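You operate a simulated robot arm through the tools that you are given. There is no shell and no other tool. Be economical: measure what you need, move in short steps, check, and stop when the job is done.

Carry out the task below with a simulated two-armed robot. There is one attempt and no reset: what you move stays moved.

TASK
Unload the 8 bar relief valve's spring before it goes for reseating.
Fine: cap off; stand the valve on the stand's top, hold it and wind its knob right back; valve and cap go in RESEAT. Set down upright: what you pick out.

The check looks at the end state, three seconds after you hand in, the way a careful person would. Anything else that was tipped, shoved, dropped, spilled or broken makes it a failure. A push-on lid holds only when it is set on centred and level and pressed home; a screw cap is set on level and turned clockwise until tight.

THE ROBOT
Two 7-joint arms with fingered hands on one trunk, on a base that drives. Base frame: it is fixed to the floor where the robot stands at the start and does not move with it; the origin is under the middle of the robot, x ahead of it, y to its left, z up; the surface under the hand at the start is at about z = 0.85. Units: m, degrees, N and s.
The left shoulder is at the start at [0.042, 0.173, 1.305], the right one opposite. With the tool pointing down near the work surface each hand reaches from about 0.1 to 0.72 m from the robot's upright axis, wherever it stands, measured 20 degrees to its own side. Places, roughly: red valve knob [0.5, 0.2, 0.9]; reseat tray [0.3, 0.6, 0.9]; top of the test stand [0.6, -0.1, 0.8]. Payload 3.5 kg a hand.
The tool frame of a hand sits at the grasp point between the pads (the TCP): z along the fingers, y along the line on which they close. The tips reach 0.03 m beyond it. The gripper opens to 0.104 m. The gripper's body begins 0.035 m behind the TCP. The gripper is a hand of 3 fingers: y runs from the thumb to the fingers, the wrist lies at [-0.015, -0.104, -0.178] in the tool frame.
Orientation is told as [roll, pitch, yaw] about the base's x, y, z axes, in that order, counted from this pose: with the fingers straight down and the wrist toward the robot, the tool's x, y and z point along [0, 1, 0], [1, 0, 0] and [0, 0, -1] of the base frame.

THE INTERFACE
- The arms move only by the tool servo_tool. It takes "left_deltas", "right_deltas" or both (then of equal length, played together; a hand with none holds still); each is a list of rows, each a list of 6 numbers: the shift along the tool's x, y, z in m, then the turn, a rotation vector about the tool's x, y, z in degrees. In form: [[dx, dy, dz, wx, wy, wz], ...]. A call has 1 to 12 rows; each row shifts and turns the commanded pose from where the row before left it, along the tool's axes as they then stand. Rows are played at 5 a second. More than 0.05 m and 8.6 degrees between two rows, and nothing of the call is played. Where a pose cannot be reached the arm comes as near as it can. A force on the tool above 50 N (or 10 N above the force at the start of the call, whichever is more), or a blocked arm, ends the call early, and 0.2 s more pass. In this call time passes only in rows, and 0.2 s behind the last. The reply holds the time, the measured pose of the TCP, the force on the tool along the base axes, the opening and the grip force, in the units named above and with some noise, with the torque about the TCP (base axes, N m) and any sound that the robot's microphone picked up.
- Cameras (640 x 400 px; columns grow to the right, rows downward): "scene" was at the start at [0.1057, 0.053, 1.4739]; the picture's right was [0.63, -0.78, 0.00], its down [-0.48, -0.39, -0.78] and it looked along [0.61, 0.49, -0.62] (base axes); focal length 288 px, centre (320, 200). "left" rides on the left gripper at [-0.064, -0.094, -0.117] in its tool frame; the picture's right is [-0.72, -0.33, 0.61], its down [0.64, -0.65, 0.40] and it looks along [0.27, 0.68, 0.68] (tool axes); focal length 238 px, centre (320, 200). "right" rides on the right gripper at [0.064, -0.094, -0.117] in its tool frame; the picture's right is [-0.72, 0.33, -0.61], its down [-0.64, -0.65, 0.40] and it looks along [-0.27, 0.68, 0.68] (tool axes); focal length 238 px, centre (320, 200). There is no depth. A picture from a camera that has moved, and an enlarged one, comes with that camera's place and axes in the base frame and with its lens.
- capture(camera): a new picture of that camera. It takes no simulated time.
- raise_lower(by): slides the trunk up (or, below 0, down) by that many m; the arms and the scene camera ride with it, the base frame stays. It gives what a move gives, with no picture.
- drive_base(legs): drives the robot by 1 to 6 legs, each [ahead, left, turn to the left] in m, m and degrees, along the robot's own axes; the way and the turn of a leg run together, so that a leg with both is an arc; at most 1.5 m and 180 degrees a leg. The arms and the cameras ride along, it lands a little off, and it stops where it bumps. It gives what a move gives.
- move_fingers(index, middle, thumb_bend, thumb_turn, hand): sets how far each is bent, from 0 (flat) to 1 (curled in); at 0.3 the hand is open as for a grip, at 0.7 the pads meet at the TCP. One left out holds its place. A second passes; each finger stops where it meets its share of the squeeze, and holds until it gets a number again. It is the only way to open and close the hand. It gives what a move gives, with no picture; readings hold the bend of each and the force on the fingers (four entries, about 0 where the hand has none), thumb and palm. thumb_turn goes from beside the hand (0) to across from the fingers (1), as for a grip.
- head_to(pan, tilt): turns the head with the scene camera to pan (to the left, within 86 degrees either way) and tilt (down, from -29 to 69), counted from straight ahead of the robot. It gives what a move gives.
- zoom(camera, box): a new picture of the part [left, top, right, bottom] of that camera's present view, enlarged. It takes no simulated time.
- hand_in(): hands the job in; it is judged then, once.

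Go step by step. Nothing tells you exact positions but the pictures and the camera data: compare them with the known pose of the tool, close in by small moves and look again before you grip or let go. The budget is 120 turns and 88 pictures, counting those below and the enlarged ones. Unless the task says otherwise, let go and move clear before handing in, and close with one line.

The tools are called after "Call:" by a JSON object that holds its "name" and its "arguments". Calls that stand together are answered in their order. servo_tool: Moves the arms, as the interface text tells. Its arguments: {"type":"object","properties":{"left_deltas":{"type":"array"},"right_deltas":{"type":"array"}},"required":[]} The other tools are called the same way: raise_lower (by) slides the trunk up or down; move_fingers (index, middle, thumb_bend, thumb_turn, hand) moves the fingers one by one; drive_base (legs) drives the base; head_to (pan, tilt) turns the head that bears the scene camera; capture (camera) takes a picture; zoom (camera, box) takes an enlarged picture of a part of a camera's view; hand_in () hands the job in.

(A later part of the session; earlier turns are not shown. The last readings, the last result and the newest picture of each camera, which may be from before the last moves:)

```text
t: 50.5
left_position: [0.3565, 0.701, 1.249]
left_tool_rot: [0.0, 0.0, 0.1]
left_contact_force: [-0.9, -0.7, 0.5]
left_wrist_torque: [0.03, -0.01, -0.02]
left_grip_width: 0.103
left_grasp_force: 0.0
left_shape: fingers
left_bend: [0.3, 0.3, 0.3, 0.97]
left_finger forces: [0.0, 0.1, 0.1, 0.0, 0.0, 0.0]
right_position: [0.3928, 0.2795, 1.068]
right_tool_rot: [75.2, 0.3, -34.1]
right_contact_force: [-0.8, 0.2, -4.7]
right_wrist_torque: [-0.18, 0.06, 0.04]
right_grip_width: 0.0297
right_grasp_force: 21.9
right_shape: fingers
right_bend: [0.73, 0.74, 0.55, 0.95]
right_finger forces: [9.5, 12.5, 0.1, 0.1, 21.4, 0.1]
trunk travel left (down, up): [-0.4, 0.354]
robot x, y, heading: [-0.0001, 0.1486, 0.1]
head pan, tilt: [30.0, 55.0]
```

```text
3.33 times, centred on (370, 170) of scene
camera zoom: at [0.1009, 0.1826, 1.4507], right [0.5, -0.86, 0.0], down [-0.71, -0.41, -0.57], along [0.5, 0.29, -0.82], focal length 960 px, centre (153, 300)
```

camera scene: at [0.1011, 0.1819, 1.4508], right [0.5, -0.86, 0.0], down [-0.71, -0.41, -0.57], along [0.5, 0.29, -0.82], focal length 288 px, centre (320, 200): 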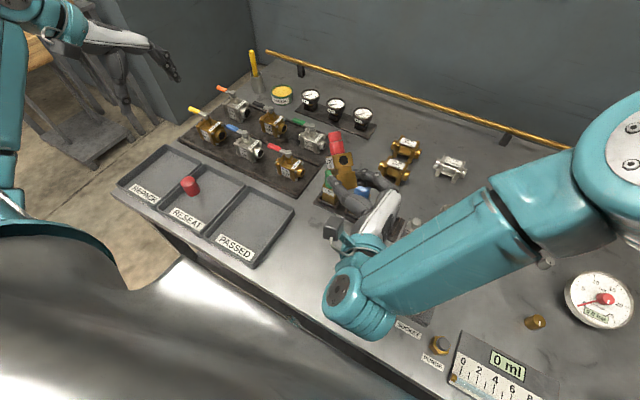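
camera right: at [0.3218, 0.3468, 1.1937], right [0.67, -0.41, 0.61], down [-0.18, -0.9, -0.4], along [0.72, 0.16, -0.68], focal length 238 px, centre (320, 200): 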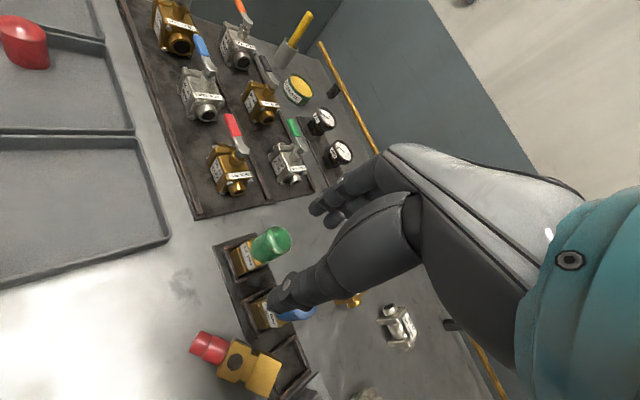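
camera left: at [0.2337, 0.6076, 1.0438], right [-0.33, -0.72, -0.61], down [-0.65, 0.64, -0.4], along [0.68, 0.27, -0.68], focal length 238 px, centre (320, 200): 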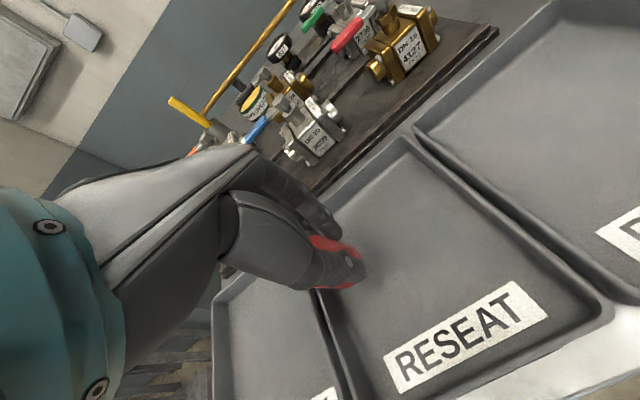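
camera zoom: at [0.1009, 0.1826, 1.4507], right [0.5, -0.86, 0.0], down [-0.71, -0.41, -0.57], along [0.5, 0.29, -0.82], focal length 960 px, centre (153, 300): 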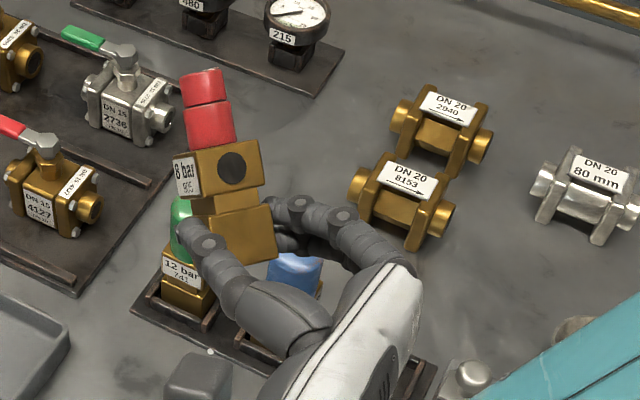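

Need more clearance from the rack before lowering, so I'll back the base 5 cm and go 5 cm left, then lower the trunk.

Call:
{"name": "drive_base", "arguments": {"legs": [[-0.05, 0.05, 0]]}}

Call:
{"name": "raise_lower", "arguments": {"by": -0.14}}

Call:
{"name": "capture", "arguments": {"camera": "scene"}}

```text
t: 51.5
left_position: [0.3064, 0.7483, 1.2498]
left_tool_rot: [0.0, 0.0, 0.0]
left_contact_force: [-0.2, -0.7, 0.9]
left_wrist_torque: [-0.01, -0.04, -0.02]
left_grip_width: 0.1029
left_grasp_force: 0.0
left_shape: fingers
left_bend: [0.3, 0.3, 0.3, 0.97]
left_finger forces: [0.0, 0.1, 0.0, 0.1, 0.1, 0.1]
right_position: [0.3428, 0.3282, 1.0699]
right_tool_rot: [75.0, 0.3, -34.3]
right_contact_force: [-1.1, 0.1, -3.9]
right_wrist_torque: [-0.2, 0.08, -0.01]
right_grip_width: 0.0297
right_grasp_force: 21.3
right_shape: fingers
right_bend: [0.73, 0.74, 0.55, 0.95]
right_finger forces: [9.4, 12.4, 0.0, 0.1, 21.6, 0.0]
trunk travel left (down, up): [-0.4, 0.354]
robot x, y, heading: [-0.0508, 0.1957, -0.0]
head pan, tilt: [30.0, 55.0]
```

```text
t: 53.1
left_position: [0.3073, 0.7492, 1.1092]
left_tool_rot: [0.0, -0.1, 0.0]
left_contact_force: [0.0, 0.6, -0.5]
left_wrist_torque: [0.01, -0.01, 0.01]
left_grip_width: 0.1026
left_grasp_force: 0.0
left_shape: fingers
left_bend: [0.3, 0.3, 0.3, 0.97]
left_finger forces: [0.0, 0.1, 0.0, 0.1, 0.1, 0.1]
right_position: [0.3486, 0.3277, 0.9131]
right_tool_rot: [73.2, 2.7, -34.6]
right_contact_force: [-0.6, -0.2, -4.2]
right_wrist_torque: [-0.17, 0.08, 0.02]
right_grip_width: 0.0297
right_grasp_force: 21.4
right_shape: fingers
right_bend: [0.73, 0.74, 0.55, 0.95]
right_finger forces: [9.5, 12.5, 0.0, 0.1, 21.4, 0.1]
trunk travel left (down, up): [-0.26, 0.494]
robot x, y, heading: [-0.05, 0.1948, -0.4]
head pan, tilt: [30.0, 55.0]
```

```text
34 pictures are left
camera scene: at [0.0972, 0.2311, 1.3089], right [0.5, -0.87, 0.0], down [-0.71, -0.41, -0.57], along [0.5, 0.29, -0.82], focal length 288 px, centre (320, 200)
```

scene: 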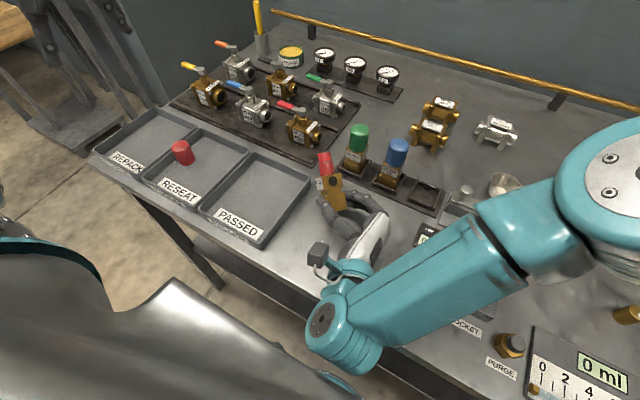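

Call:
{"name": "zoom", "arguments": {"camera": "scene", "box": [270, 120, 470, 270]}}

Call:
{"name": "zoom", "arguments": {"camera": "right", "box": [160, 100, 480, 300]}}

```text
2.67 times, centred on (370, 195) of scene
camera zoom: at [0.0972, 0.2311, 1.3089], right [0.5, -0.87, 0.0], down [-0.71, -0.41, -0.57], along [0.5, 0.29, -0.82], focal length 768 px, centre (187, 213)
```

zoom: 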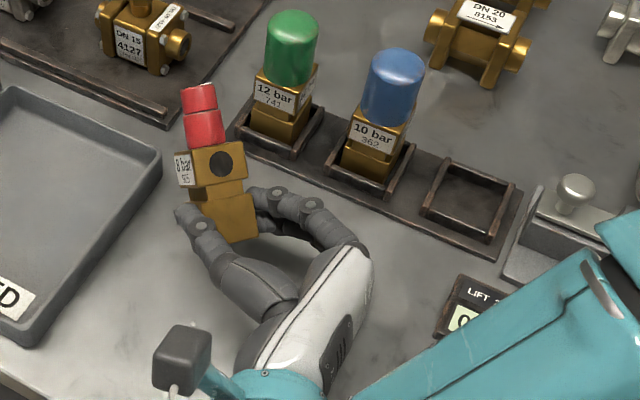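

```text
2.00 times, centred on (320, 200) of right
camera zoom: at [0.2225, 0.2995, 1.0125], right [-0.2, -0.83, -0.53], down [-0.45, 0.56, -0.7], along [0.87, 0.1, -0.48], focal length 477 px, centre (320, 200)
```

zoom: 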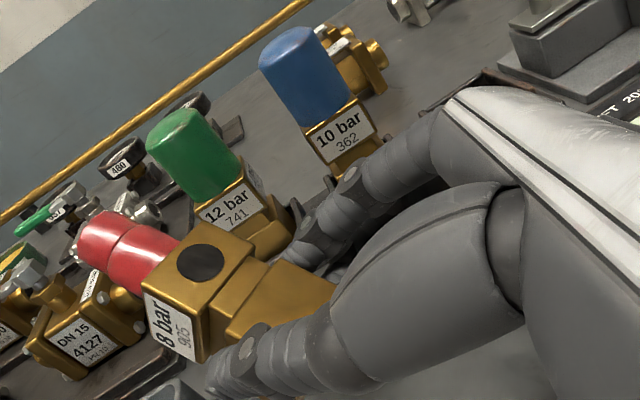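

Lowering toward the bench with the force guard.

Call:
{"name": "servo_tool", "arguments": {"right_deltas": [[-0.0096, 0, 0.003, 0, 0, 0], [-0.0096, 0, 0.003, 0, 0, 0], [-0.005, 0, 0.0015, 0, 0, 0], [-0.003, 0, 0.0009, 0, 0, 0], [-0.003, 0, 0.0009, 0, 0, 0]]}}

Call:
{"name": "zoom", "arguments": {"camera": "scene", "box": [290, 130, 410, 220]}}

```text
t: 54.3
left_position: [0.308, 0.7489, 1.1095]
left_tool_rot: [0.0, 0.0, 0.0]
left_contact_force: [0.3, -0.2, 0.4]
left_wrist_torque: [0.03, -0.01, 0.03]
left_grip_width: 0.103
left_grasp_force: 0.0
left_shape: fingers
left_bend: [0.3, 0.3, 0.3, 0.97]
left_finger forces: [0.0, 0.0, 0.0, 0.0, 0.0, 0.1]
right_position: [0.3547, 0.3202, 0.9026]
right_tool_rot: [72.8, 2.9, -34.6]
right_contact_force: [0.3, 0.4, -4.4]
right_wrist_torque: [-0.23, 0.07, -0.02]
right_grip_width: 0.0296
right_grasp_force: 21.8
right_shape: fingers
right_bend: [0.73, 0.74, 0.55, 0.95]
right_finger forces: [9.4, 12.5, 0.0, 0.0, 21.4, 0.1]
right hand out of reach, approached as far as the arm can: row 1, 2, 3, 4, 5
trunk travel left (down, up): [-0.26, 0.494]
robot x, y, heading: [-0.0518, 0.1956, -0.2]
head pan, tilt: [30.0, 55.0]
```

```text
4.44 times, centred on (350, 175) of scene
camera zoom: at [0.0977, 0.2311, 1.3087], right [0.5, -0.87, 0.0], down [-0.71, -0.41, -0.57], along [0.5, 0.29, -0.82], focal length 1280 px, centre (187, 311)
```

zoom: 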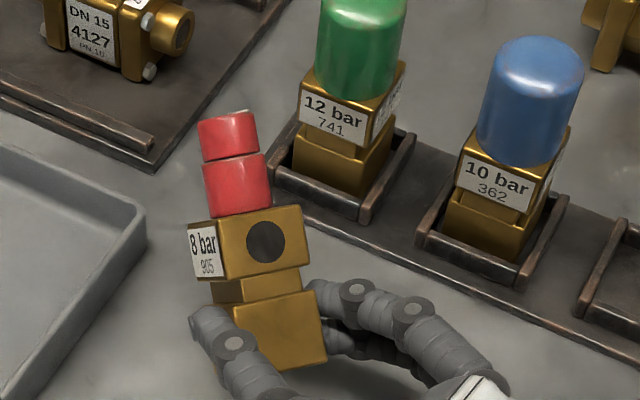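

The arm is at its limit in this posture, so I'll use the trunk for the last 2 cm.

Call:
{"name": "raise_lower", "arguments": {"by": -0.015}}

```text
t: 55.0
left_position: [0.306, 0.749, 1.0944]
left_tool_rot: [0.0, 0.0, 0.0]
left_contact_force: [-0.3, -0.7, 0.0]
left_wrist_torque: [0.03, 0.0, -0.01]
left_grip_width: 0.1031
left_grasp_force: 0.0
left_shape: fingers
left_bend: [0.3, 0.3, 0.3, 0.97]
left_finger forces: [0.0, 0.1, 0.0, 0.0, 0.0, 0.0]
right_position: [0.3548, 0.3181, 0.8896]
right_tool_rot: [72.9, 3.0, -34.6]
right_contact_force: [0.1, 0.3, -3.8]
right_wrist_torque: [-0.18, 0.03, 0.01]
right_grip_width: 0.0295
right_grasp_force: 21.5
right_shape: fingers
right_bend: [0.73, 0.74, 0.55, 0.95]
right_finger forces: [9.5, 12.3, 0.0, 0.0, 21.4, 0.0]
trunk travel left (down, up): [-0.245, 0.509]
robot x, y, heading: [-0.0542, 0.1951, 0.2]
head pan, tilt: [30.0, 55.0]
```

Call:
{"name": "raise_lower", "arguments": {"by": -0.01}}

Call:
{"name": "zoom", "arguments": {"camera": "scene", "box": [290, 130, 410, 220]}}

```text
t: 55.5
left_position: [0.3055, 0.7488, 1.0857]
left_tool_rot: [0.1, -0.1, 0.0]
left_contact_force: [-0.6, -0.6, 0.6]
left_wrist_torque: [0.0, 0.03, 0.02]
left_grip_width: 0.1028
left_grasp_force: 0.0
left_shape: fingers
left_bend: [0.3, 0.3, 0.3, 0.97]
left_finger forces: [0.1, 0.1, 0.0, 0.1, 0.0, 0.1]
right_position: [0.3556, 0.3171, 0.8818]
right_tool_rot: [73.2, 2.9, -34.7]
right_contact_force: [0.0, -0.8, 17.6]
right_wrist_torque: [0.19, -0.21, 0.0]
right_grip_width: 0.0297
right_grasp_force: 22.6
right_shape: fingers
right_bend: [0.74, 0.75, 0.55, 0.93]
right_finger forces: [8.5, 12.4, 0.0, 0.0, 23.5, 0.0]
trunk travel left (down, up): [-0.235, 0.519]
robot x, y, heading: [-0.0529, 0.1933, 0.2]
head pan, tilt: [30.0, 55.0]
```

```text
4.44 times, centred on (350, 175) of scene
camera zoom: at [0.1072, 0.2306, 1.2835], right [0.5, -0.87, 0.0], down [-0.71, -0.41, -0.57], along [0.5, 0.29, -0.82], focal length 1280 px, centre (187, 311)
```

zoom: 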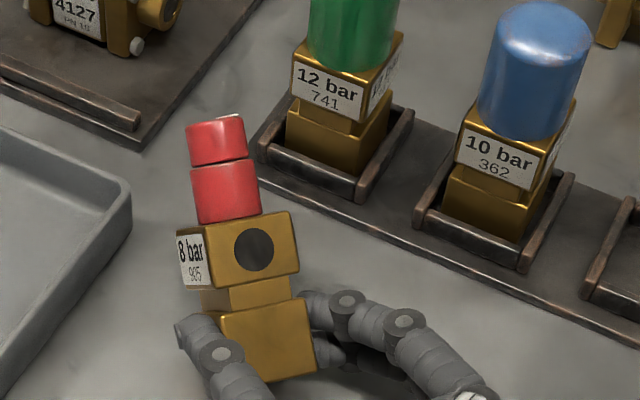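

Base edge is on the bench. I'll ease the grip and press a bit to let it square up.

Call:
{"name": "move_fingers", "arguments": {"hand": "right", "thumb_bend": 0.62, "index": 0.64, "middle": 0.64}}

Call:
{"name": "raise_lower", "arguments": {"by": -0.006}}

Call:
{"name": "zoom", "arguments": {"camera": "scene", "box": [290, 130, 410, 220]}}

```text
t: 56.5
left_position: [0.3076, 0.7497, 1.0845]
left_tool_rot: [-0.1, 0.0, 0.1]
left_contact_force: [0.0, 0.1, 0.8]
left_wrist_torque: [0.02, -0.02, -0.01]
left_grip_width: 0.1027
left_grasp_force: 0.1
left_shape: fingers
left_bend: [0.3, 0.3, 0.3, 0.97]
left_finger forces: [0.1, 0.0, 0.0, 0.0, 0.1, 0.0]
right_position: [0.3562, 0.3187, 0.8794]
right_tool_rot: [72.7, 3.0, -34.7]
right_contact_force: [0.6, 0.6, -2.8]
right_wrist_torque: [-0.1, 0.01, 0.02]
right_grip_width: 0.0319
right_grasp_force: 5.5
right_shape: fingers
right_bend: [0.61, 0.61, 0.56, 0.98]
right_finger forces: [2.5, 2.7, 0.0, 0.1, 5.4, 0.1]
trunk travel left (down, up): [-0.235, 0.519]
robot x, y, heading: [-0.0495, 0.1967, 0.1]
head pan, tilt: [30.0, 55.0]
```

```text
t: 57.1
left_position: [0.307, 0.7501, 1.0785]
left_tool_rot: [0.0, -0.1, 0.0]
left_contact_force: [0.0, -0.9, 0.2]
left_wrist_torque: [0.01, 0.0, -0.03]
left_grip_width: 0.1027
left_grasp_force: 0.1
left_shape: fingers
left_bend: [0.3, 0.3, 0.3, 0.97]
left_finger forces: [0.0, 0.0, 0.0, 0.0, 0.0, 0.0]
right_position: [0.3555, 0.3192, 0.8739]
right_tool_rot: [72.9, 2.9, -34.7]
right_contact_force: [-0.4, 0.2, 8.8]
right_wrist_torque: [0.05, -0.28, 0.04]
right_grip_width: 0.0317
right_grasp_force: 9.4
right_shape: fingers
right_bend: [0.62, 0.61, 0.56, 0.97]
right_finger forces: [2.1, 8.8, 0.1, 0.1, 6.5, 0.0]
trunk travel left (down, up): [-0.229, 0.525]
robot x, y, heading: [-0.0508, 0.1952, 0.1]
head pan, tilt: [30.0, 55.0]
```

```text
4.44 times, centred on (350, 175) of scene
camera zoom: at [0.1104, 0.2309, 1.2771], right [0.5, -0.87, 0.0], down [-0.71, -0.41, -0.57], along [0.5, 0.29, -0.82], focal length 1280 px, centre (187, 311)
```

zoom: 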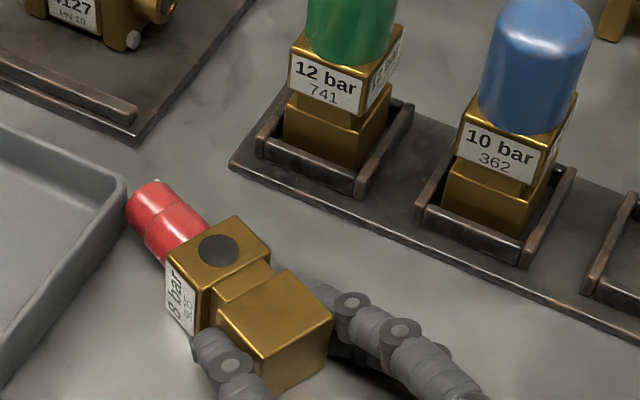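

When I eased the grip the valve pivoted forward and lay down again (intact, knob near the tray corner). I'll release, back off, and regrip at its neck with the hand tilted so it ends up truly upright while held firm.

Call:
{"name": "move_fingers", "arguments": {"hand": "right", "thumb_bend": 0.42, "index": 0.42, "middle": 0.42}}

Call:
{"name": "servo_tool", "arguments": {"right_deltas": [[0, 0, -0.03, 0, 0, 0], [0, 0, -0.04, 0, 0, 0], [0, 0, -0.03, 0, 0, 0]]}}

Call:
{"name": "raise_lower", "arguments": {"by": 0.2}}

Call:
{"name": "servo_tool", "arguments": {"right_deltas": [[0, 0, 0, 0, -8.4, 0], [0, 0, 0, 0, -8.4, 0], [0, 0, 0, 0, -8.4, 0], [0, 0, 0, 0, -8.4, 0], [0, 0, 0, 0, -8.4, 0], [0, 0, 0, 0, -8.4, 0], [0, 0, 0, 0, -8.4, 0], [0, 0, 0, 0, -8.4, 0], [0, 0, 0, 0, -8.4, 0]]}}

Call:
{"name": "drive_base", "arguments": {"legs": [[0, 0.1, 0]]}}

Call:
{"name": "capture", "arguments": {"camera": "scene"}}

```text
t: 58.1
left_position: [0.3064, 0.7487, 1.0789]
left_tool_rot: [-0.1, 0.1, -0.1]
left_contact_force: [-0.2, -0.1, -0.2]
left_wrist_torque: [-0.01, 0.02, -0.01]
left_grip_width: 0.1027
left_grasp_force: 0.1
left_shape: fingers
left_bend: [0.3, 0.3, 0.3, 0.97]
left_finger forces: [0.1, 0.0, 0.0, 0.0, 0.0, 0.1]
right_position: [0.3541, 0.3192, 0.8738]
right_tool_rot: [72.8, 3.1, -34.6]
right_contact_force: [-3.2, 3.6, 9.1]
right_wrist_torque: [0.09, -0.33, 0.13]
right_grip_width: 0.0722
right_grasp_force: 4.6
right_shape: fingers
right_bend: [0.42, 0.46, 0.42, 0.97]
right_finger forces: [0.1, 9.2, 0.0, 0.1, 0.1, 0.0]
trunk travel left (down, up): [-0.229, 0.525]
robot x, y, heading: [-0.051, 0.1952, -0.1]
head pan, tilt: [30.0, 55.0]
```

```text
t: 58.8
left_position: [0.3064, 0.7493, 1.0781]
left_tool_rot: [0.0, 0.0, 0.0]
left_contact_force: [-0.1, -0.5, -0.5]
left_wrist_torque: [-0.01, 0.0, -0.01]
left_grip_width: 0.1027
left_grasp_force: 0.1
left_shape: fingers
left_bend: [0.3, 0.3, 0.3, 0.97]
left_finger forces: [0.1, 0.0, 0.0, 0.0, 0.0, 0.1]
right_position: [0.3748, 0.2639, 0.9123]
right_tool_rot: [80.7, -1.2, -42.4]
right_contact_force: [-0.6, 0.3, 0.5]
right_wrist_torque: [0.02, 0.03, 0.0]
right_grip_width: 0.0731
right_grasp_force: 0.0
right_shape: fingers
right_bend: [0.42, 0.42, 0.42, 0.98]
right_finger forces: [0.1, 0.0, 0.0, 0.0, 0.1, 0.0]
right hand out of reach, approached as far as the arm can: row 3
trunk travel left (down, up): [-0.229, 0.525]
robot x, y, heading: [-0.0547, 0.1941, -0.1]
head pan, tilt: [30.0, 55.0]
stopped in row 3 (right hand): the arm was blocked; the commanded pose is now the measured one
```

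```text
t: 61.0
left_position: [0.3072, 0.7491, 1.2786]
left_tool_rot: [0.0, 0.1, -0.1]
left_contact_force: [-0.5, 0.9, 0.7]
left_wrist_torque: [-0.03, 0.0, 0.0]
left_grip_width: 0.1031
left_grasp_force: 0.0
left_shape: fingers
left_bend: [0.3, 0.3, 0.3, 0.97]
left_finger forces: [0.1, 0.0, 0.0, 0.1, 0.1, 0.0]
right_position: [0.3753, 0.2647, 1.1121]
right_tool_rot: [80.5, -1.1, -42.4]
right_contact_force: [0.3, 0.6, -0.3]
right_wrist_torque: [0.0, 0.02, 0.03]
right_grip_width: 0.0727
right_grasp_force: 0.2
right_shape: fingers
right_bend: [0.42, 0.42, 0.42, 0.98]
right_finger forces: [0.0, 0.0, 0.0, 0.0, 0.0, 0.1]
trunk travel left (down, up): [-0.429, 0.325]
robot x, y, heading: [-0.0492, 0.1922, 0.1]
head pan, tilt: [30.0, 55.0]
```

```text
t: 63.0
left_position: [0.3066, 0.7505, 1.2784]
left_tool_rot: [0.0, -0.1, 0.0]
left_contact_force: [0.3, 0.6, 0.0]
left_wrist_torque: [-0.01, 0.01, -0.02]
left_grip_width: 0.1028
left_grasp_force: 0.1
left_shape: fingers
left_bend: [0.3, 0.3, 0.3, 0.97]
left_finger forces: [0.1, 0.0, 0.1, 0.0, 0.1, 0.1]
right_position: [0.3741, 0.2654, 1.112]
right_tool_rot: [4.9, -1.1, -42.3]
right_contact_force: [0.5, -0.3, 0.1]
right_wrist_torque: [0.0, -0.01, 0.03]
right_grip_width: 0.0731
right_grasp_force: 0.1
right_shape: fingers
right_bend: [0.42, 0.42, 0.42, 0.98]
right_finger forces: [0.0, 0.1, 0.0, 0.0, 0.1, 0.1]
trunk travel left (down, up): [-0.429, 0.325]
robot x, y, heading: [-0.0506, 0.1936, -0.3]
head pan, tilt: [30.0, 55.0]
```

```text
t: 64.1
left_position: [0.3067, 0.8536, 1.2782]
left_tool_rot: [-0.1, 0.0, 0.1]
left_contact_force: [0.1, 0.6, 0.0]
left_wrist_torque: [-0.02, 0.01, -0.01]
left_grip_width: 0.1029
left_grasp_force: 0.0
left_shape: fingers
left_bend: [0.3, 0.3, 0.3, 0.97]
left_finger forces: [0.1, 0.0, 0.1, 0.0, 0.1, 0.0]
right_position: [0.3744, 0.3685, 1.1128]
right_tool_rot: [5.0, -1.1, -42.3]
right_contact_force: [1.0, -0.4, 0.0]
right_wrist_torque: [-0.01, -0.01, -0.01]
right_grip_width: 0.0729
right_grasp_force: 0.0
right_shape: fingers
right_bend: [0.42, 0.42, 0.42, 0.98]
right_finger forces: [0.0, 0.1, 0.0, 0.0, 0.0, 0.1]
trunk travel left (down, up): [-0.429, 0.325]
robot x, y, heading: [-0.0516, 0.2975, 0.2]
head pan, tilt: [30.0, 55.0]
```

```text
28 pictures are left
camera scene: at [0.0443, 0.3334, 1.48], right [0.5, -0.86, 0.0], down [-0.71, -0.41, -0.57], along [0.5, 0.29, -0.82], focal length 288 px, centre (320, 200)
```

scene: 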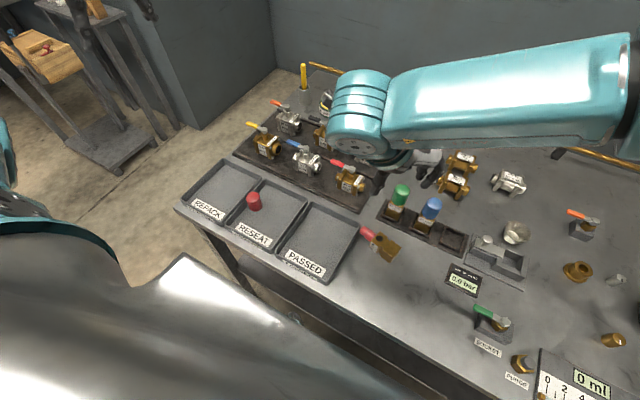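

The valve lies in the open in front of the PASSED tray's corner. Zooming to measure it.

Call:
{"name": "zoom", "arguments": {"camera": "scene", "box": [320, 190, 440, 290]}}

Call:
{"name": "capture", "arguments": {"camera": "right"}}

```text
4.00 times, centred on (380, 240) of scene
camera zoom: at [0.0443, 0.3334, 1.48], right [0.5, -0.86, 0.0], down [-0.71, -0.41, -0.57], along [0.5, 0.29, -0.82], focal length 1152 px, centre (80, 40)
```

zoom: 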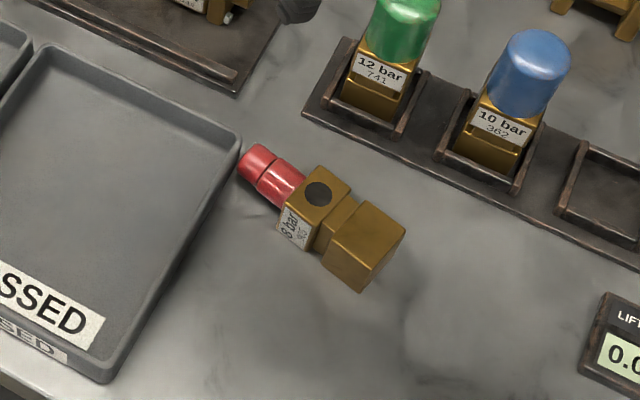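

```text
26 pictures are left
camera right: at [0.3385, 0.4721, 1.2333], right [-0.29, -0.78, 0.55], down [-0.88, -0.01, -0.47], along [0.38, -0.62, -0.69], focal length 238 px, centre (320, 200)
```

right: 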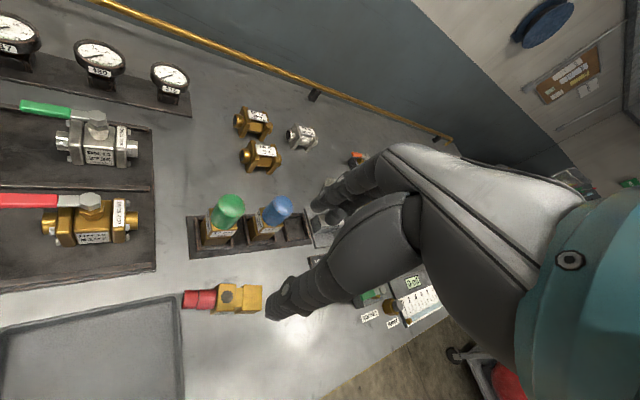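

Valve axis heading ≈75°, neck at about (0.375, 0.356). Reorienting the right hand (yaw −15°, tilted −15°) above it.

Call:
{"name": "servo_tool", "arguments": {"right_deltas": [[0, 0, 0, 0, -4.9, 0], [0, 0, 0, 0, 0, -7], [0, 0, 0, 0, 0, -7], [0, 0, 0, 0, 0, -7], [0, 0, 0, 0, 0, -6.5], [0, 0, 0, 0, -7.5, 0], [0, 0, 0, 0, -7.5, 0], [0, 0, 0, 0, 0, 0]]}}

```text
t: 65.9
left_position: [0.306, 0.8526, 1.2779]
left_tool_rot: [-0.1, 0.0, 0.1]
left_contact_force: [-0.2, -0.8, 0.9]
left_wrist_torque: [-0.01, -0.01, -0.01]
left_grip_width: 0.1029
left_grasp_force: 0.1
left_shape: fingers
left_bend: [0.3, 0.3, 0.3, 0.97]
left_finger forces: [0.0, 0.1, 0.0, 0.1, 0.0, 0.0]
right_position: [0.3729, 0.3679, 1.1141]
right_tool_rot: [-15.5, -1.0, -14.9]
right_contact_force: [0.3, -0.5, 0.1]
right_wrist_torque: [-0.04, -0.01, 0.0]
right_grip_width: 0.0731
right_grasp_force: 0.1
right_shape: fingers
right_bend: [0.42, 0.42, 0.42, 0.98]
right_finger forces: [0.0, 0.0, 0.0, 0.0, 0.0, 0.1]
trunk travel left (down, up): [-0.429, 0.325]
robot x, y, heading: [-0.0522, 0.299, 0.0]
head pan, tilt: [30.0, 55.0]
```

Call:
{"name": "servo_tool", "arguments": {"right_deltas": [[0.0092, 0.0012, 0.04, 0, 0, 0], [0.0092, 0.0012, 0.04, 0, 0, 0], [0.0092, 0.0012, 0.04, 0, 0, 0], [0.0092, 0.0012, 0.04, 0, 0, 0]]}}

Call:
{"name": "zoom", "arguments": {"camera": "right", "box": [160, 150, 400, 300]}}

```text
t: 66.9
left_position: [0.3059, 0.8523, 1.2778]
left_tool_rot: [0.0, 0.0, 0.1]
left_contact_force: [-0.7, 0.1, 0.6]
left_wrist_torque: [-0.05, 0.01, -0.02]
left_grip_width: 0.1028
left_grasp_force: 0.0
left_shape: fingers
left_bend: [0.3, 0.3, 0.3, 0.97]
left_finger forces: [0.0, 0.0, 0.0, 0.0, 0.0, 0.1]
right_position: [0.3817, 0.3596, 0.949]
right_tool_rot: [-15.4, -1.1, -14.8]
right_contact_force: [1.1, -0.1, -0.6]
right_wrist_torque: [0.01, 0.01, 0.0]
right_grip_width: 0.0729
right_grasp_force: 0.0
right_shape: fingers
right_bend: [0.42, 0.42, 0.42, 0.98]
right_finger forces: [0.0, 0.0, 0.0, 0.1, 0.0, 0.0]
trunk travel left (down, up): [-0.429, 0.325]
robot x, y, heading: [-0.0491, 0.2954, 0.0]
head pan, tilt: [30.0, 55.0]
```

```text
2.67 times, centred on (280, 225) of right
camera zoom: at [0.312, 0.4731, 1.0421], right [0.17, -0.59, 0.79], down [-0.81, -0.54, -0.23], along [0.56, -0.6, -0.57], focal length 636 px, centre (427, 133)
```

zoom: 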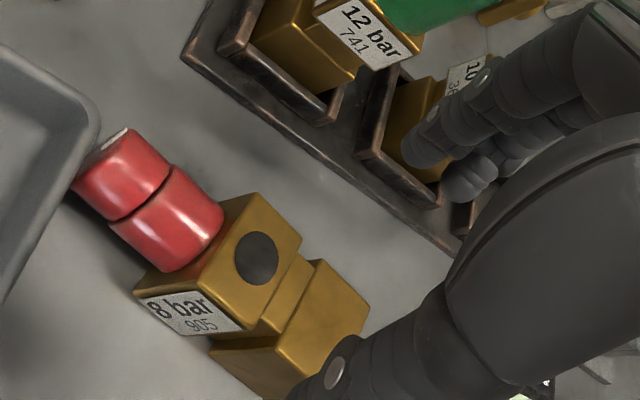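

Positions confirmed. Descending to grip the neck.

Call:
{"name": "servo_tool", "arguments": {"right_deltas": [[0.006, -0.004, 0.02, 0, 0, 0], [0.005, -0.002, 0.02, 0, 0, 0], [0.003, 0, 0.012, 0, 0, 0], [0.0015, 0, 0.006, 0, 0, 0]]}}

Call:
{"name": "zoom", "arguments": {"camera": "right", "box": [160, 150, 400, 300]}}

```text
t: 67.9
left_position: [0.3051, 0.8519, 1.2778]
left_tool_rot: [0.0, 0.0, 0.1]
left_contact_force: [0.6, 0.6, -0.1]
left_wrist_torque: [0.03, -0.04, -0.01]
left_grip_width: 0.1031
left_grasp_force: 0.0
left_shape: fingers
left_bend: [0.3, 0.3, 0.3, 0.97]
left_finger forces: [0.0, 0.1, 0.1, 0.1, 0.0, 0.0]
right_position: [0.3751, 0.3597, 0.8885]
right_tool_rot: [-15.4, -1.1, -14.8]
right_contact_force: [-0.3, 0.2, -0.4]
right_wrist_torque: [-0.05, -0.03, 0.01]
right_grip_width: 0.073
right_grasp_force: 0.0
right_shape: fingers
right_bend: [0.42, 0.42, 0.42, 0.98]
right_finger forces: [0.0, 0.0, 0.0, 0.0, 0.0, 0.0]
trunk travel left (down, up): [-0.429, 0.325]
robot x, y, heading: [-0.0486, 0.301, -0.0]
head pan, tilt: [30.0, 55.0]
```

```text
2.67 times, centred on (280, 225) of right
camera zoom: at [0.3053, 0.4733, 0.9835], right [0.17, -0.59, 0.79], down [-0.81, -0.54, -0.23], along [0.56, -0.6, -0.57], focal length 636 px, centre (427, 133)
```

zoom: 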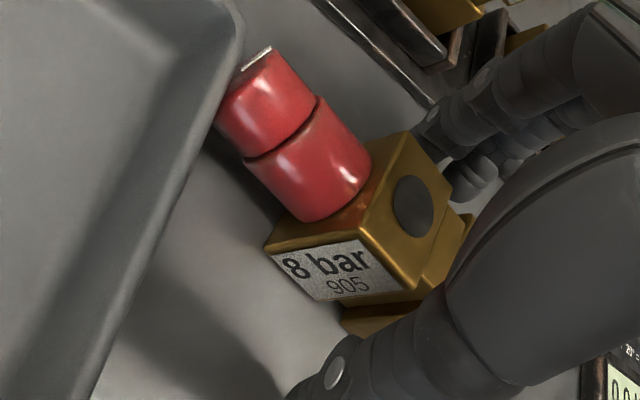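

Call:
{"name": "move_fingers", "arguments": {"hand": "right", "thumb_bend": 0.6, "index": 0.63, "middle": 0.63}}

Call:
{"name": "move_fingers", "arguments": {"hand": "right", "thumb_bend": 0.8, "index": 0.85, "middle": 0.85}}

Call:
{"name": "zoom", "arguments": {"camera": "right", "box": [160, 150, 400, 300]}}

```text
t: 68.9
left_position: [0.3061, 0.8512, 1.2796]
left_tool_rot: [0.1, 0.0, 0.1]
left_contact_force: [0.9, 0.0, -0.5]
left_wrist_torque: [0.01, -0.01, 0.01]
left_grip_width: 0.1026
left_grasp_force: 0.1
left_shape: fingers
left_bend: [0.3, 0.3, 0.3, 0.97]
left_finger forces: [0.0, 0.0, 0.0, 0.1, 0.0, 0.1]
right_position: [0.3749, 0.3595, 0.889]
right_tool_rot: [-15.4, -1.0, -14.8]
right_contact_force: [0.0, -1.2, 0.7]
right_wrist_torque: [-0.01, 0.01, 0.05]
right_grip_width: 0.0309
right_grasp_force: 3.5
right_shape: fingers
right_bend: [0.6, 0.61, 0.57, 0.97]
right_finger forces: [2.3, 1.9, 0.1, 0.1, 3.0, 0.0]
trunk travel left (down, up): [-0.429, 0.325]
robot x, y, heading: [-0.0518, 0.2954, 0.2]
head pan, tilt: [30.0, 55.0]
```

```text
t: 69.9
left_position: [0.307, 0.8516, 1.2782]
left_tool_rot: [0.2, 0.0, 0.1]
left_contact_force: [0.0, 0.0, -0.2]
left_wrist_torque: [0.02, -0.03, 0.02]
left_grip_width: 0.1026
left_grasp_force: 0.1
left_shape: fingers
left_bend: [0.3, 0.3, 0.3, 0.97]
left_finger forces: [0.0, 0.1, 0.1, 0.1, 0.1, 0.1]
right_position: [0.3744, 0.3592, 0.8893]
right_tool_rot: [-15.5, -1.1, -14.7]
right_contact_force: [-0.8, -5.1, 0.3]
right_wrist_torque: [-0.07, -0.04, -0.02]
right_grip_width: 0.0287
right_grasp_force: 23.2
right_shape: fingers
right_bend: [0.72, 0.67, 0.58, 0.95]
right_finger forces: [12.3, 11.6, 0.1, 0.1, 22.4, 0.0]
trunk travel left (down, up): [-0.429, 0.325]
robot x, y, heading: [-0.0494, 0.3002, 0.2]
head pan, tilt: [30.0, 55.0]
```

```text
2.67 times, centred on (280, 225) of right
camera zoom: at [0.3056, 0.4727, 0.9835], right [0.17, -0.59, 0.79], down [-0.81, -0.53, -0.23], along [0.56, -0.6, -0.57], focal length 636 px, centre (427, 133)
```

zoom: 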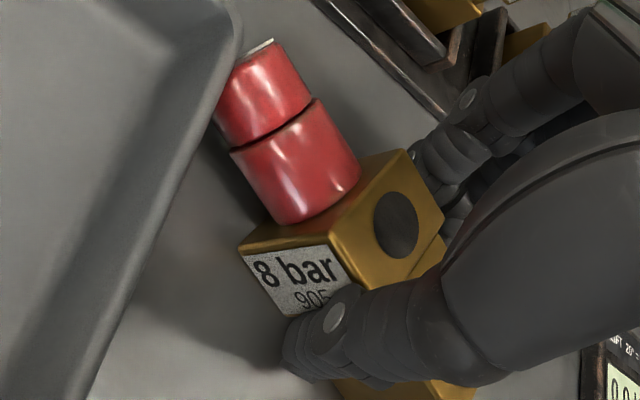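

Firm, even grip. Lifting, easing right away from the tray, then rotating 90° to upright.

Call:
{"name": "servo_tool", "arguments": {"right_deltas": [[-0.006, 0, -0.024, 0, 0, 0], [-0.009, 0, -0.034, 0, 0, 0], [-0.009, 0, -0.034, 0, 0, 0], [-0.024, 0.005, -0.01, 0, 0, 0], [-0.018, 0.005, 0, 0, 0, 0]]}}

Call:
{"name": "servo_tool", "arguments": {"right_deltas": [[0, 0, 0, 0, 8.2, 0], [0, 0, 0, 0, 8.2, 0], [0, 0, 0, 0, 8.2, 0], [0, 0, 0, 0, 8.2, 0], [0, 0, 0, 0, 8.2, 0], [0, 0, 0, 0, 8.2, 0], [0, 0, 0, 0, 8.2, 0], [0, 0, 0, 0, 8.2, 0], [0, 0, 0, 0, 8.2, 0], [0, 0, 0, 0, 8.2, 0], [0, 0, 0, 0, 8.2, 0]]}}

Call:
{"name": "capture", "arguments": {"camera": "scene"}}

```text
t: 71.1
left_position: [0.306, 0.8513, 1.2785]
left_tool_rot: [0.0, 0.1, 0.1]
left_contact_force: [0.5, 0.8, 0.3]
left_wrist_torque: [0.03, -0.01, 0.0]
left_grip_width: 0.1028
left_grasp_force: 0.0
left_shape: fingers
left_bend: [0.3, 0.3, 0.3, 0.97]
left_finger forces: [0.1, 0.1, 0.0, 0.0, 0.0, 0.0]
right_position: [0.375, 0.3217, 1.0055]
right_tool_rot: [-15.4, -0.9, -14.8]
right_contact_force: [0.4, 0.1, -3.9]
right_wrist_torque: [-0.06, -0.01, -0.01]
right_grip_width: 0.0284
right_grasp_force: 22.7
right_shape: fingers
right_bend: [0.72, 0.71, 0.58, 0.94]
right_finger forces: [11.0, 11.3, 0.0, 0.1, 22.4, 0.0]
trunk travel left (down, up): [-0.429, 0.325]
robot x, y, heading: [-0.0536, 0.2973, 0.3]
head pan, tilt: [30.0, 55.0]
```

```text
t: 73.5
left_position: [0.3068, 0.8534, 1.2781]
left_tool_rot: [0.0, 0.0, 0.2]
left_contact_force: [0.6, 0.2, 0.3]
left_wrist_torque: [0.01, 0.01, 0.0]
left_grip_width: 0.1029
left_grasp_force: 0.1
left_shape: fingers
left_bend: [0.3, 0.3, 0.3, 0.97]
left_finger forces: [0.0, 0.0, 0.0, 0.1, 0.1, 0.1]
right_position: [0.3465, 0.4023, 1.0612]
right_tool_rot: [52.6, -0.4, -17.5]
right_contact_force: [0.4, 0.9, -4.6]
right_wrist_torque: [-0.1, -0.03, 0.0]
right_grip_width: 0.0281
right_grasp_force: 22.3
right_shape: fingers
right_bend: [0.72, 0.71, 0.58, 0.94]
right_finger forces: [10.7, 11.9, 0.0, 0.1, 22.5, 0.0]
right hand out of reach, approached as far as the arm can: row 7, 8, 9, 10, 11
trunk travel left (down, up): [-0.429, 0.325]
robot x, y, heading: [-0.0516, 0.297, 0.0]
head pan, tilt: [30.0, 55.0]
```

```text
22 pictures are left
camera scene: at [0.0443, 0.3336, 1.4799], right [0.5, -0.86, 0.0], down [-0.71, -0.41, -0.57], along [0.5, 0.29, -0.82], focal length 288 px, centre (320, 200)
```

scene: 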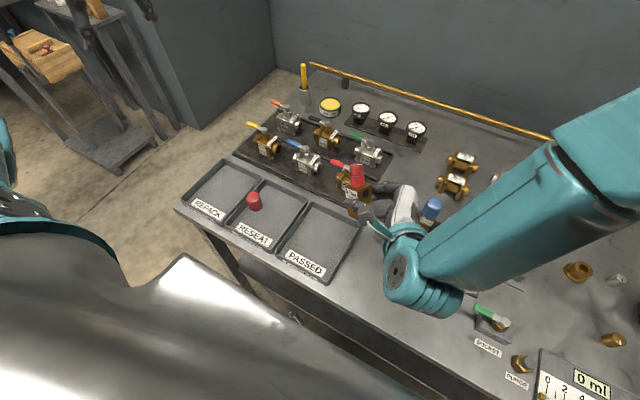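

Reach runs out with the hand pointing this far left; I'll swing it to point more forward (yaw −50°) where the roll is attainable.

Call:
{"name": "servo_tool", "arguments": {"right_deltas": [[0, 0, 0, -6.8, 0, 1.8], [0, 0, 0, -6.8, 0, 1.8], [0, 0, 0, -6.8, 0, 1.8], [0, 0, 0, -6.8, 0, 1.8], [0, 0, 0, -6.8, 0, 1.8], [0, 0, 0, 0, 0, 0], [0, 0, 0, 0, 0, 0]]}}

```text
t: 75.1
left_position: [0.3054, 0.853, 1.2786]
left_tool_rot: [0.1, 0.1, 0.1]
left_contact_force: [-0.1, -0.3, 0.0]
left_wrist_torque: [-0.01, 0.02, 0.01]
left_grip_width: 0.103
left_grasp_force: 0.0
left_shape: fingers
left_bend: [0.3, 0.3, 0.3, 0.97]
left_finger forces: [0.0, 0.1, 0.1, 0.0, 0.0, 0.0]
right_position: [0.3457, 0.4019, 1.0609]
right_tool_rot: [56.7, -13.0, -50.7]
right_contact_force: [-0.7, 0.0, -4.8]
right_wrist_torque: [-0.09, 0.07, 0.05]
right_grip_width: 0.028
right_grasp_force: 22.4
right_shape: fingers
right_bend: [0.72, 0.71, 0.58, 0.94]
right_finger forces: [10.3, 11.6, 0.0, 0.1, 22.7, 0.1]
trunk travel left (down, up): [-0.429, 0.325]
robot x, y, heading: [-0.049, 0.2998, 0.0]
head pan, tilt: [30.0, 55.0]
```

Call:
{"name": "servo_tool", "arguments": {"right_deltas": [[-0.028, 0.032, 0.009, 0, 0, 0], [-0.028, 0.032, 0.009, 0, 0, 0], [-0.028, 0.032, 0.009, 0, 0, 0], [0, 0, 0, 2.0, 6.1, 3.87], [0, 0, 0, 2.0, 6.1, 3.87], [0, 0, 0, 2.0, 6.1, 3.87], [0, 0, 0, 0, 0, 0]]}}

Call:
{"name": "zoom", "arguments": {"camera": "scene", "box": [300, 130, 500, 280]}}

```text
t: 76.7
left_position: [0.3062, 0.8526, 1.279]
left_tool_rot: [0.0, 0.0, 0.1]
left_contact_force: [0.3, 1.1, 0.7]
left_wrist_torque: [0.02, 0.01, -0.02]
left_grip_width: 0.103
left_grasp_force: 0.0
left_shape: fingers
left_bend: [0.3, 0.3, 0.3, 0.97]
left_finger forces: [0.0, 0.1, 0.0, 0.0, 0.0, 0.0]
right_position: [0.3945, 0.3268, 1.0291]
right_tool_rot: [74.7, 0.0, -50.3]
right_contact_force: [0.8, -0.4, -4.0]
right_wrist_torque: [-0.09, 0.04, 0.01]
right_grip_width: 0.0277
right_grasp_force: 22.9
right_shape: fingers
right_bend: [0.72, 0.71, 0.58, 0.94]
right_finger forces: [10.5, 11.7, 0.0, 0.0, 23.3, 0.0]
right hand out of reach, approached as far as the arm can: row 5, 6
trunk travel left (down, up): [-0.429, 0.325]
robot x, y, heading: [-0.0472, 0.2981, 0.2]
head pan, tilt: [30.0, 55.0]
```

```text
2.67 times, centred on (400, 205) of scene
camera zoom: at [0.0448, 0.3328, 1.4799], right [0.5, -0.86, 0.0], down [-0.71, -0.41, -0.57], along [0.5, 0.29, -0.82], focal length 768 px, centre (107, 187)
```

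zoom: 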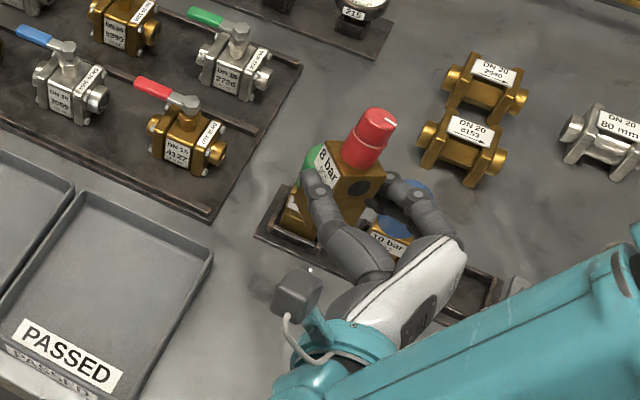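

Valve is now upright in hand (hand tilted 15°). Backing the base 6 cm off the rack and lowering the trunk.

Call:
{"name": "drive_base", "arguments": {"legs": [[-0.06, 0, 0]]}}

Call:
{"name": "raise_lower", "arguments": {"by": -0.11}}

Call:
{"name": "zoom", "arguments": {"camera": "scene", "box": [300, 100, 540, 280]}}

```text
t: 77.7
left_position: [0.2456, 0.853, 1.2789]
left_tool_rot: [-0.1, -0.2, 0.1]
left_contact_force: [-0.9, -0.5, 1.2]
left_wrist_torque: [0.01, -0.03, -0.02]
left_grip_width: 0.1029
left_grasp_force: 0.0
left_shape: fingers
left_bend: [0.3, 0.3, 0.3, 0.97]
left_finger forces: [0.1, 0.0, 0.0, 0.0, 0.0, 0.0]
right_position: [0.3364, 0.3268, 1.0296]
right_tool_rot: [74.8, 0.1, -50.3]
right_contact_force: [-0.7, 0.4, -3.4]
right_wrist_torque: [-0.15, 0.02, -0.03]
right_grip_width: 0.0277
right_grasp_force: 23.4
right_shape: fingers
right_bend: [0.72, 0.71, 0.58, 0.94]
right_finger forces: [10.5, 11.7, 0.1, 0.0, 23.5, 0.1]
trunk travel left (down, up): [-0.429, 0.325]
robot x, y, heading: [-0.1026, 0.2994, 0.1]
head pan, tilt: [30.0, 55.0]
```

```text
t: 79.1
left_position: [0.2469, 0.8529, 1.1683]
left_tool_rot: [0.1, 0.0, 0.1]
left_contact_force: [0.7, -0.1, 0.0]
left_wrist_torque: [-0.03, -0.03, 0.02]
left_grip_width: 0.1028
left_grasp_force: 0.0
left_shape: fingers
left_bend: [0.3, 0.3, 0.3, 0.97]
left_finger forces: [0.0, 0.0, 0.1, 0.1, 0.1, 0.1]
right_position: [0.335, 0.3255, 0.9195]
right_tool_rot: [74.6, 0.0, -50.3]
right_contact_force: [0.2, -0.1, -3.8]
right_wrist_torque: [-0.1, 0.04, -0.01]
right_grip_width: 0.0277
right_grasp_force: 22.9
right_shape: fingers
right_bend: [0.72, 0.71, 0.58, 0.94]
right_finger forces: [10.6, 11.7, 0.1, 0.1, 23.4, 0.0]
trunk travel left (down, up): [-0.319, 0.435]
robot x, y, heading: [-0.1068, 0.2949, -0.1]
head pan, tilt: [30.0, 55.0]
```

```text
2.22 times, centred on (420, 190) of scene
camera zoom: at [0.0157, 0.3329, 1.369], right [0.5, -0.86, 0.0], down [-0.71, -0.41, -0.57], along [0.5, 0.29, -0.82], focal length 640 px, centre (98, 222)
```

zoom: 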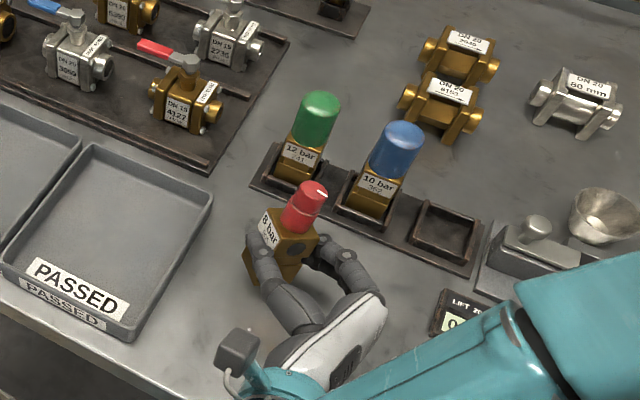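

Looks parallel to the standing valves. Lowering the final bit.

Call:
{"name": "raise_lower", "arguments": {"by": -0.02}}

Call:
{"name": "raise_lower", "arguments": {"by": -0.005}}

Call:
{"name": "raise_lower", "arguments": {"by": -0.004}}

```text
t: 79.8
left_position: [0.2463, 0.8518, 1.1487]
left_tool_rot: [0.2, 0.0, 0.0]
left_contact_force: [0.5, 0.4, -0.1]
left_wrist_torque: [-0.01, 0.0, -0.04]
left_grip_width: 0.1028
left_grasp_force: 0.2
left_shape: fingers
left_bend: [0.3, 0.3, 0.3, 0.97]
left_finger forces: [0.0, 0.1, 0.1, 0.0, 0.0, 0.0]
right_position: [0.3364, 0.3274, 0.8995]
right_tool_rot: [74.8, -0.1, -50.3]
right_contact_force: [0.2, -0.6, -4.2]
right_wrist_torque: [-0.13, 0.07, -0.02]
right_grip_width: 0.0275
right_grasp_force: 22.5
right_shape: fingers
right_bend: [0.72, 0.71, 0.58, 0.94]
right_finger forces: [10.4, 11.7, 0.0, 0.0, 23.6, 0.1]
trunk travel left (down, up): [-0.299, 0.455]
robot x, y, heading: [-0.1091, 0.3005, 0.3]
head pan, tilt: [30.0, 55.0]
```

```text
t: 80.3
left_position: [0.2471, 0.8524, 1.1428]
left_tool_rot: [0.0, 0.0, 0.1]
left_contact_force: [-0.2, 0.3, 0.3]
left_wrist_torque: [0.0, 0.01, 0.01]
left_grip_width: 0.1029
left_grasp_force: 0.1
left_shape: fingers
left_bend: [0.3, 0.3, 0.3, 0.97]
left_finger forces: [0.0, 0.0, 0.1, 0.0, 0.1, 0.0]
right_position: [0.3359, 0.3256, 0.8941]
right_tool_rot: [74.7, 0.0, -50.3]
right_contact_force: [0.6, 0.2, -5.3]
right_wrist_torque: [-0.09, 0.0, 0.0]
right_grip_width: 0.0279
right_grasp_force: 23.5
right_shape: fingers
right_bend: [0.72, 0.71, 0.58, 0.94]
right_finger forces: [10.5, 11.7, 0.0, 0.0, 23.4, 0.0]
trunk travel left (down, up): [-0.294, 0.46]
robot x, y, heading: [-0.1082, 0.2996, -0.0]
head pan, tilt: [30.0, 55.0]
```

```text
t: 80.9
left_position: [0.2462, 0.8511, 1.1395]
left_tool_rot: [0.0, 0.0, 0.0]
left_contact_force: [0.0, 0.5, 0.1]
left_wrist_torque: [0.02, -0.02, 0.01]
left_grip_width: 0.1029
left_grasp_force: 0.1
left_shape: fingers
left_bend: [0.3, 0.3, 0.3, 0.97]
left_finger forces: [0.1, 0.0, 0.0, 0.1, 0.1, 0.0]
right_position: [0.3371, 0.3275, 0.89]
right_tool_rot: [74.7, 0.0, -50.3]
right_contact_force: [0.5, -0.2, -4.3]
right_wrist_torque: [-0.07, 0.07, -0.02]
right_grip_width: 0.0277
right_grasp_force: 23.4
right_shape: fingers
right_bend: [0.72, 0.71, 0.58, 0.94]
right_finger forces: [10.5, 11.7, 0.0, 0.0, 23.5, 0.0]
trunk travel left (down, up): [-0.29, 0.464]
robot x, y, heading: [-0.109, 0.2981, 0.1]
head pan, tilt: [30.0, 55.0]
```

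Call:
{"name": "raise_lower", "arguments": {"by": -0.004}}

Call:
{"name": "raise_lower", "arguments": {"by": -0.003}}

Call:
{"name": "zoom", "arguments": {"camera": "scene", "box": [350, 130, 470, 220]}}

```text
t: 81.4
left_position: [0.2467, 0.8519, 1.1355]
left_tool_rot: [0.0, 0.0, 0.1]
left_contact_force: [-0.1, 0.7, -0.2]
left_wrist_torque: [-0.01, 0.01, 0.0]
left_grip_width: 0.1028
left_grasp_force: 0.1
left_shape: fingers
left_bend: [0.3, 0.3, 0.3, 0.97]
left_finger forces: [0.0, 0.0, 0.1, 0.0, 0.0, 0.1]
right_position: [0.3361, 0.3259, 0.8856]
right_tool_rot: [74.9, -0.1, -50.4]
right_contact_force: [-1.4, -1.3, 7.6]
right_wrist_torque: [0.13, -0.2, -0.01]
right_grip_width: 0.0278
right_grasp_force: 22.5
right_shape: fingers
right_bend: [0.72, 0.72, 0.58, 0.94]
right_finger forces: [10.0, 10.7, 0.0, 0.0, 24.8, 0.1]
trunk travel left (down, up): [-0.286, 0.468]
robot x, y, heading: [-0.108, 0.2988, 0.1]
head pan, tilt: [30.0, 55.0]
```

```text
t: 81.9
left_position: [0.2463, 0.8516, 1.1335]
left_tool_rot: [0.2, 0.0, 0.1]
left_contact_force: [0.3, 0.1, 0.1]
left_wrist_torque: [-0.05, 0.0, 0.01]
left_grip_width: 0.1029
left_grasp_force: 0.0
left_shape: fingers
left_bend: [0.3, 0.3, 0.3, 0.97]
left_finger forces: [0.0, 0.0, 0.0, 0.0, 0.0, 0.0]
right_position: [0.3355, 0.3266, 0.8848]
right_tool_rot: [75.0, -0.1, -50.4]
right_contact_force: [-3.7, -4.7, 16.0]
right_wrist_torque: [0.29, -0.36, 0.05]
right_grip_width: 0.0273
right_grasp_force: 21.9
right_shape: fingers
right_bend: [0.72, 0.72, 0.58, 0.92]
right_finger forces: [8.1, 10.2, 0.0, 0.0, 26.3, 0.0]
trunk travel left (down, up): [-0.283, 0.471]
robot x, y, heading: [-0.1089, 0.295, 0.5]
head pan, tilt: [30.0, 55.0]
```

```text
4.44 times, centred on (410, 175) of scene
camera zoom: at [0.0274, 0.3324, 1.3326], right [0.5, -0.86, 0.0], down [-0.71, -0.41, -0.57], along [0.5, 0.29, -0.82], focal length 1280 px, centre (-80, 311)
```

zoom: 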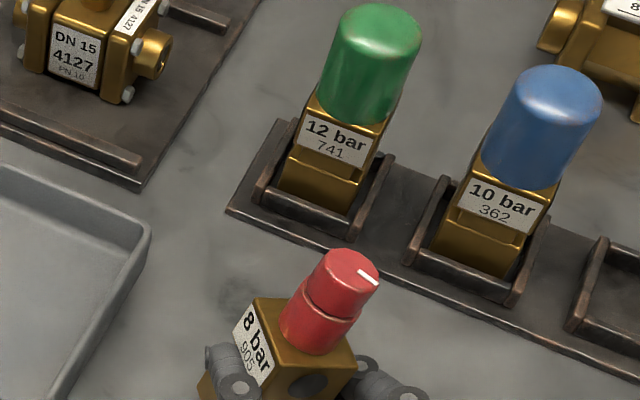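

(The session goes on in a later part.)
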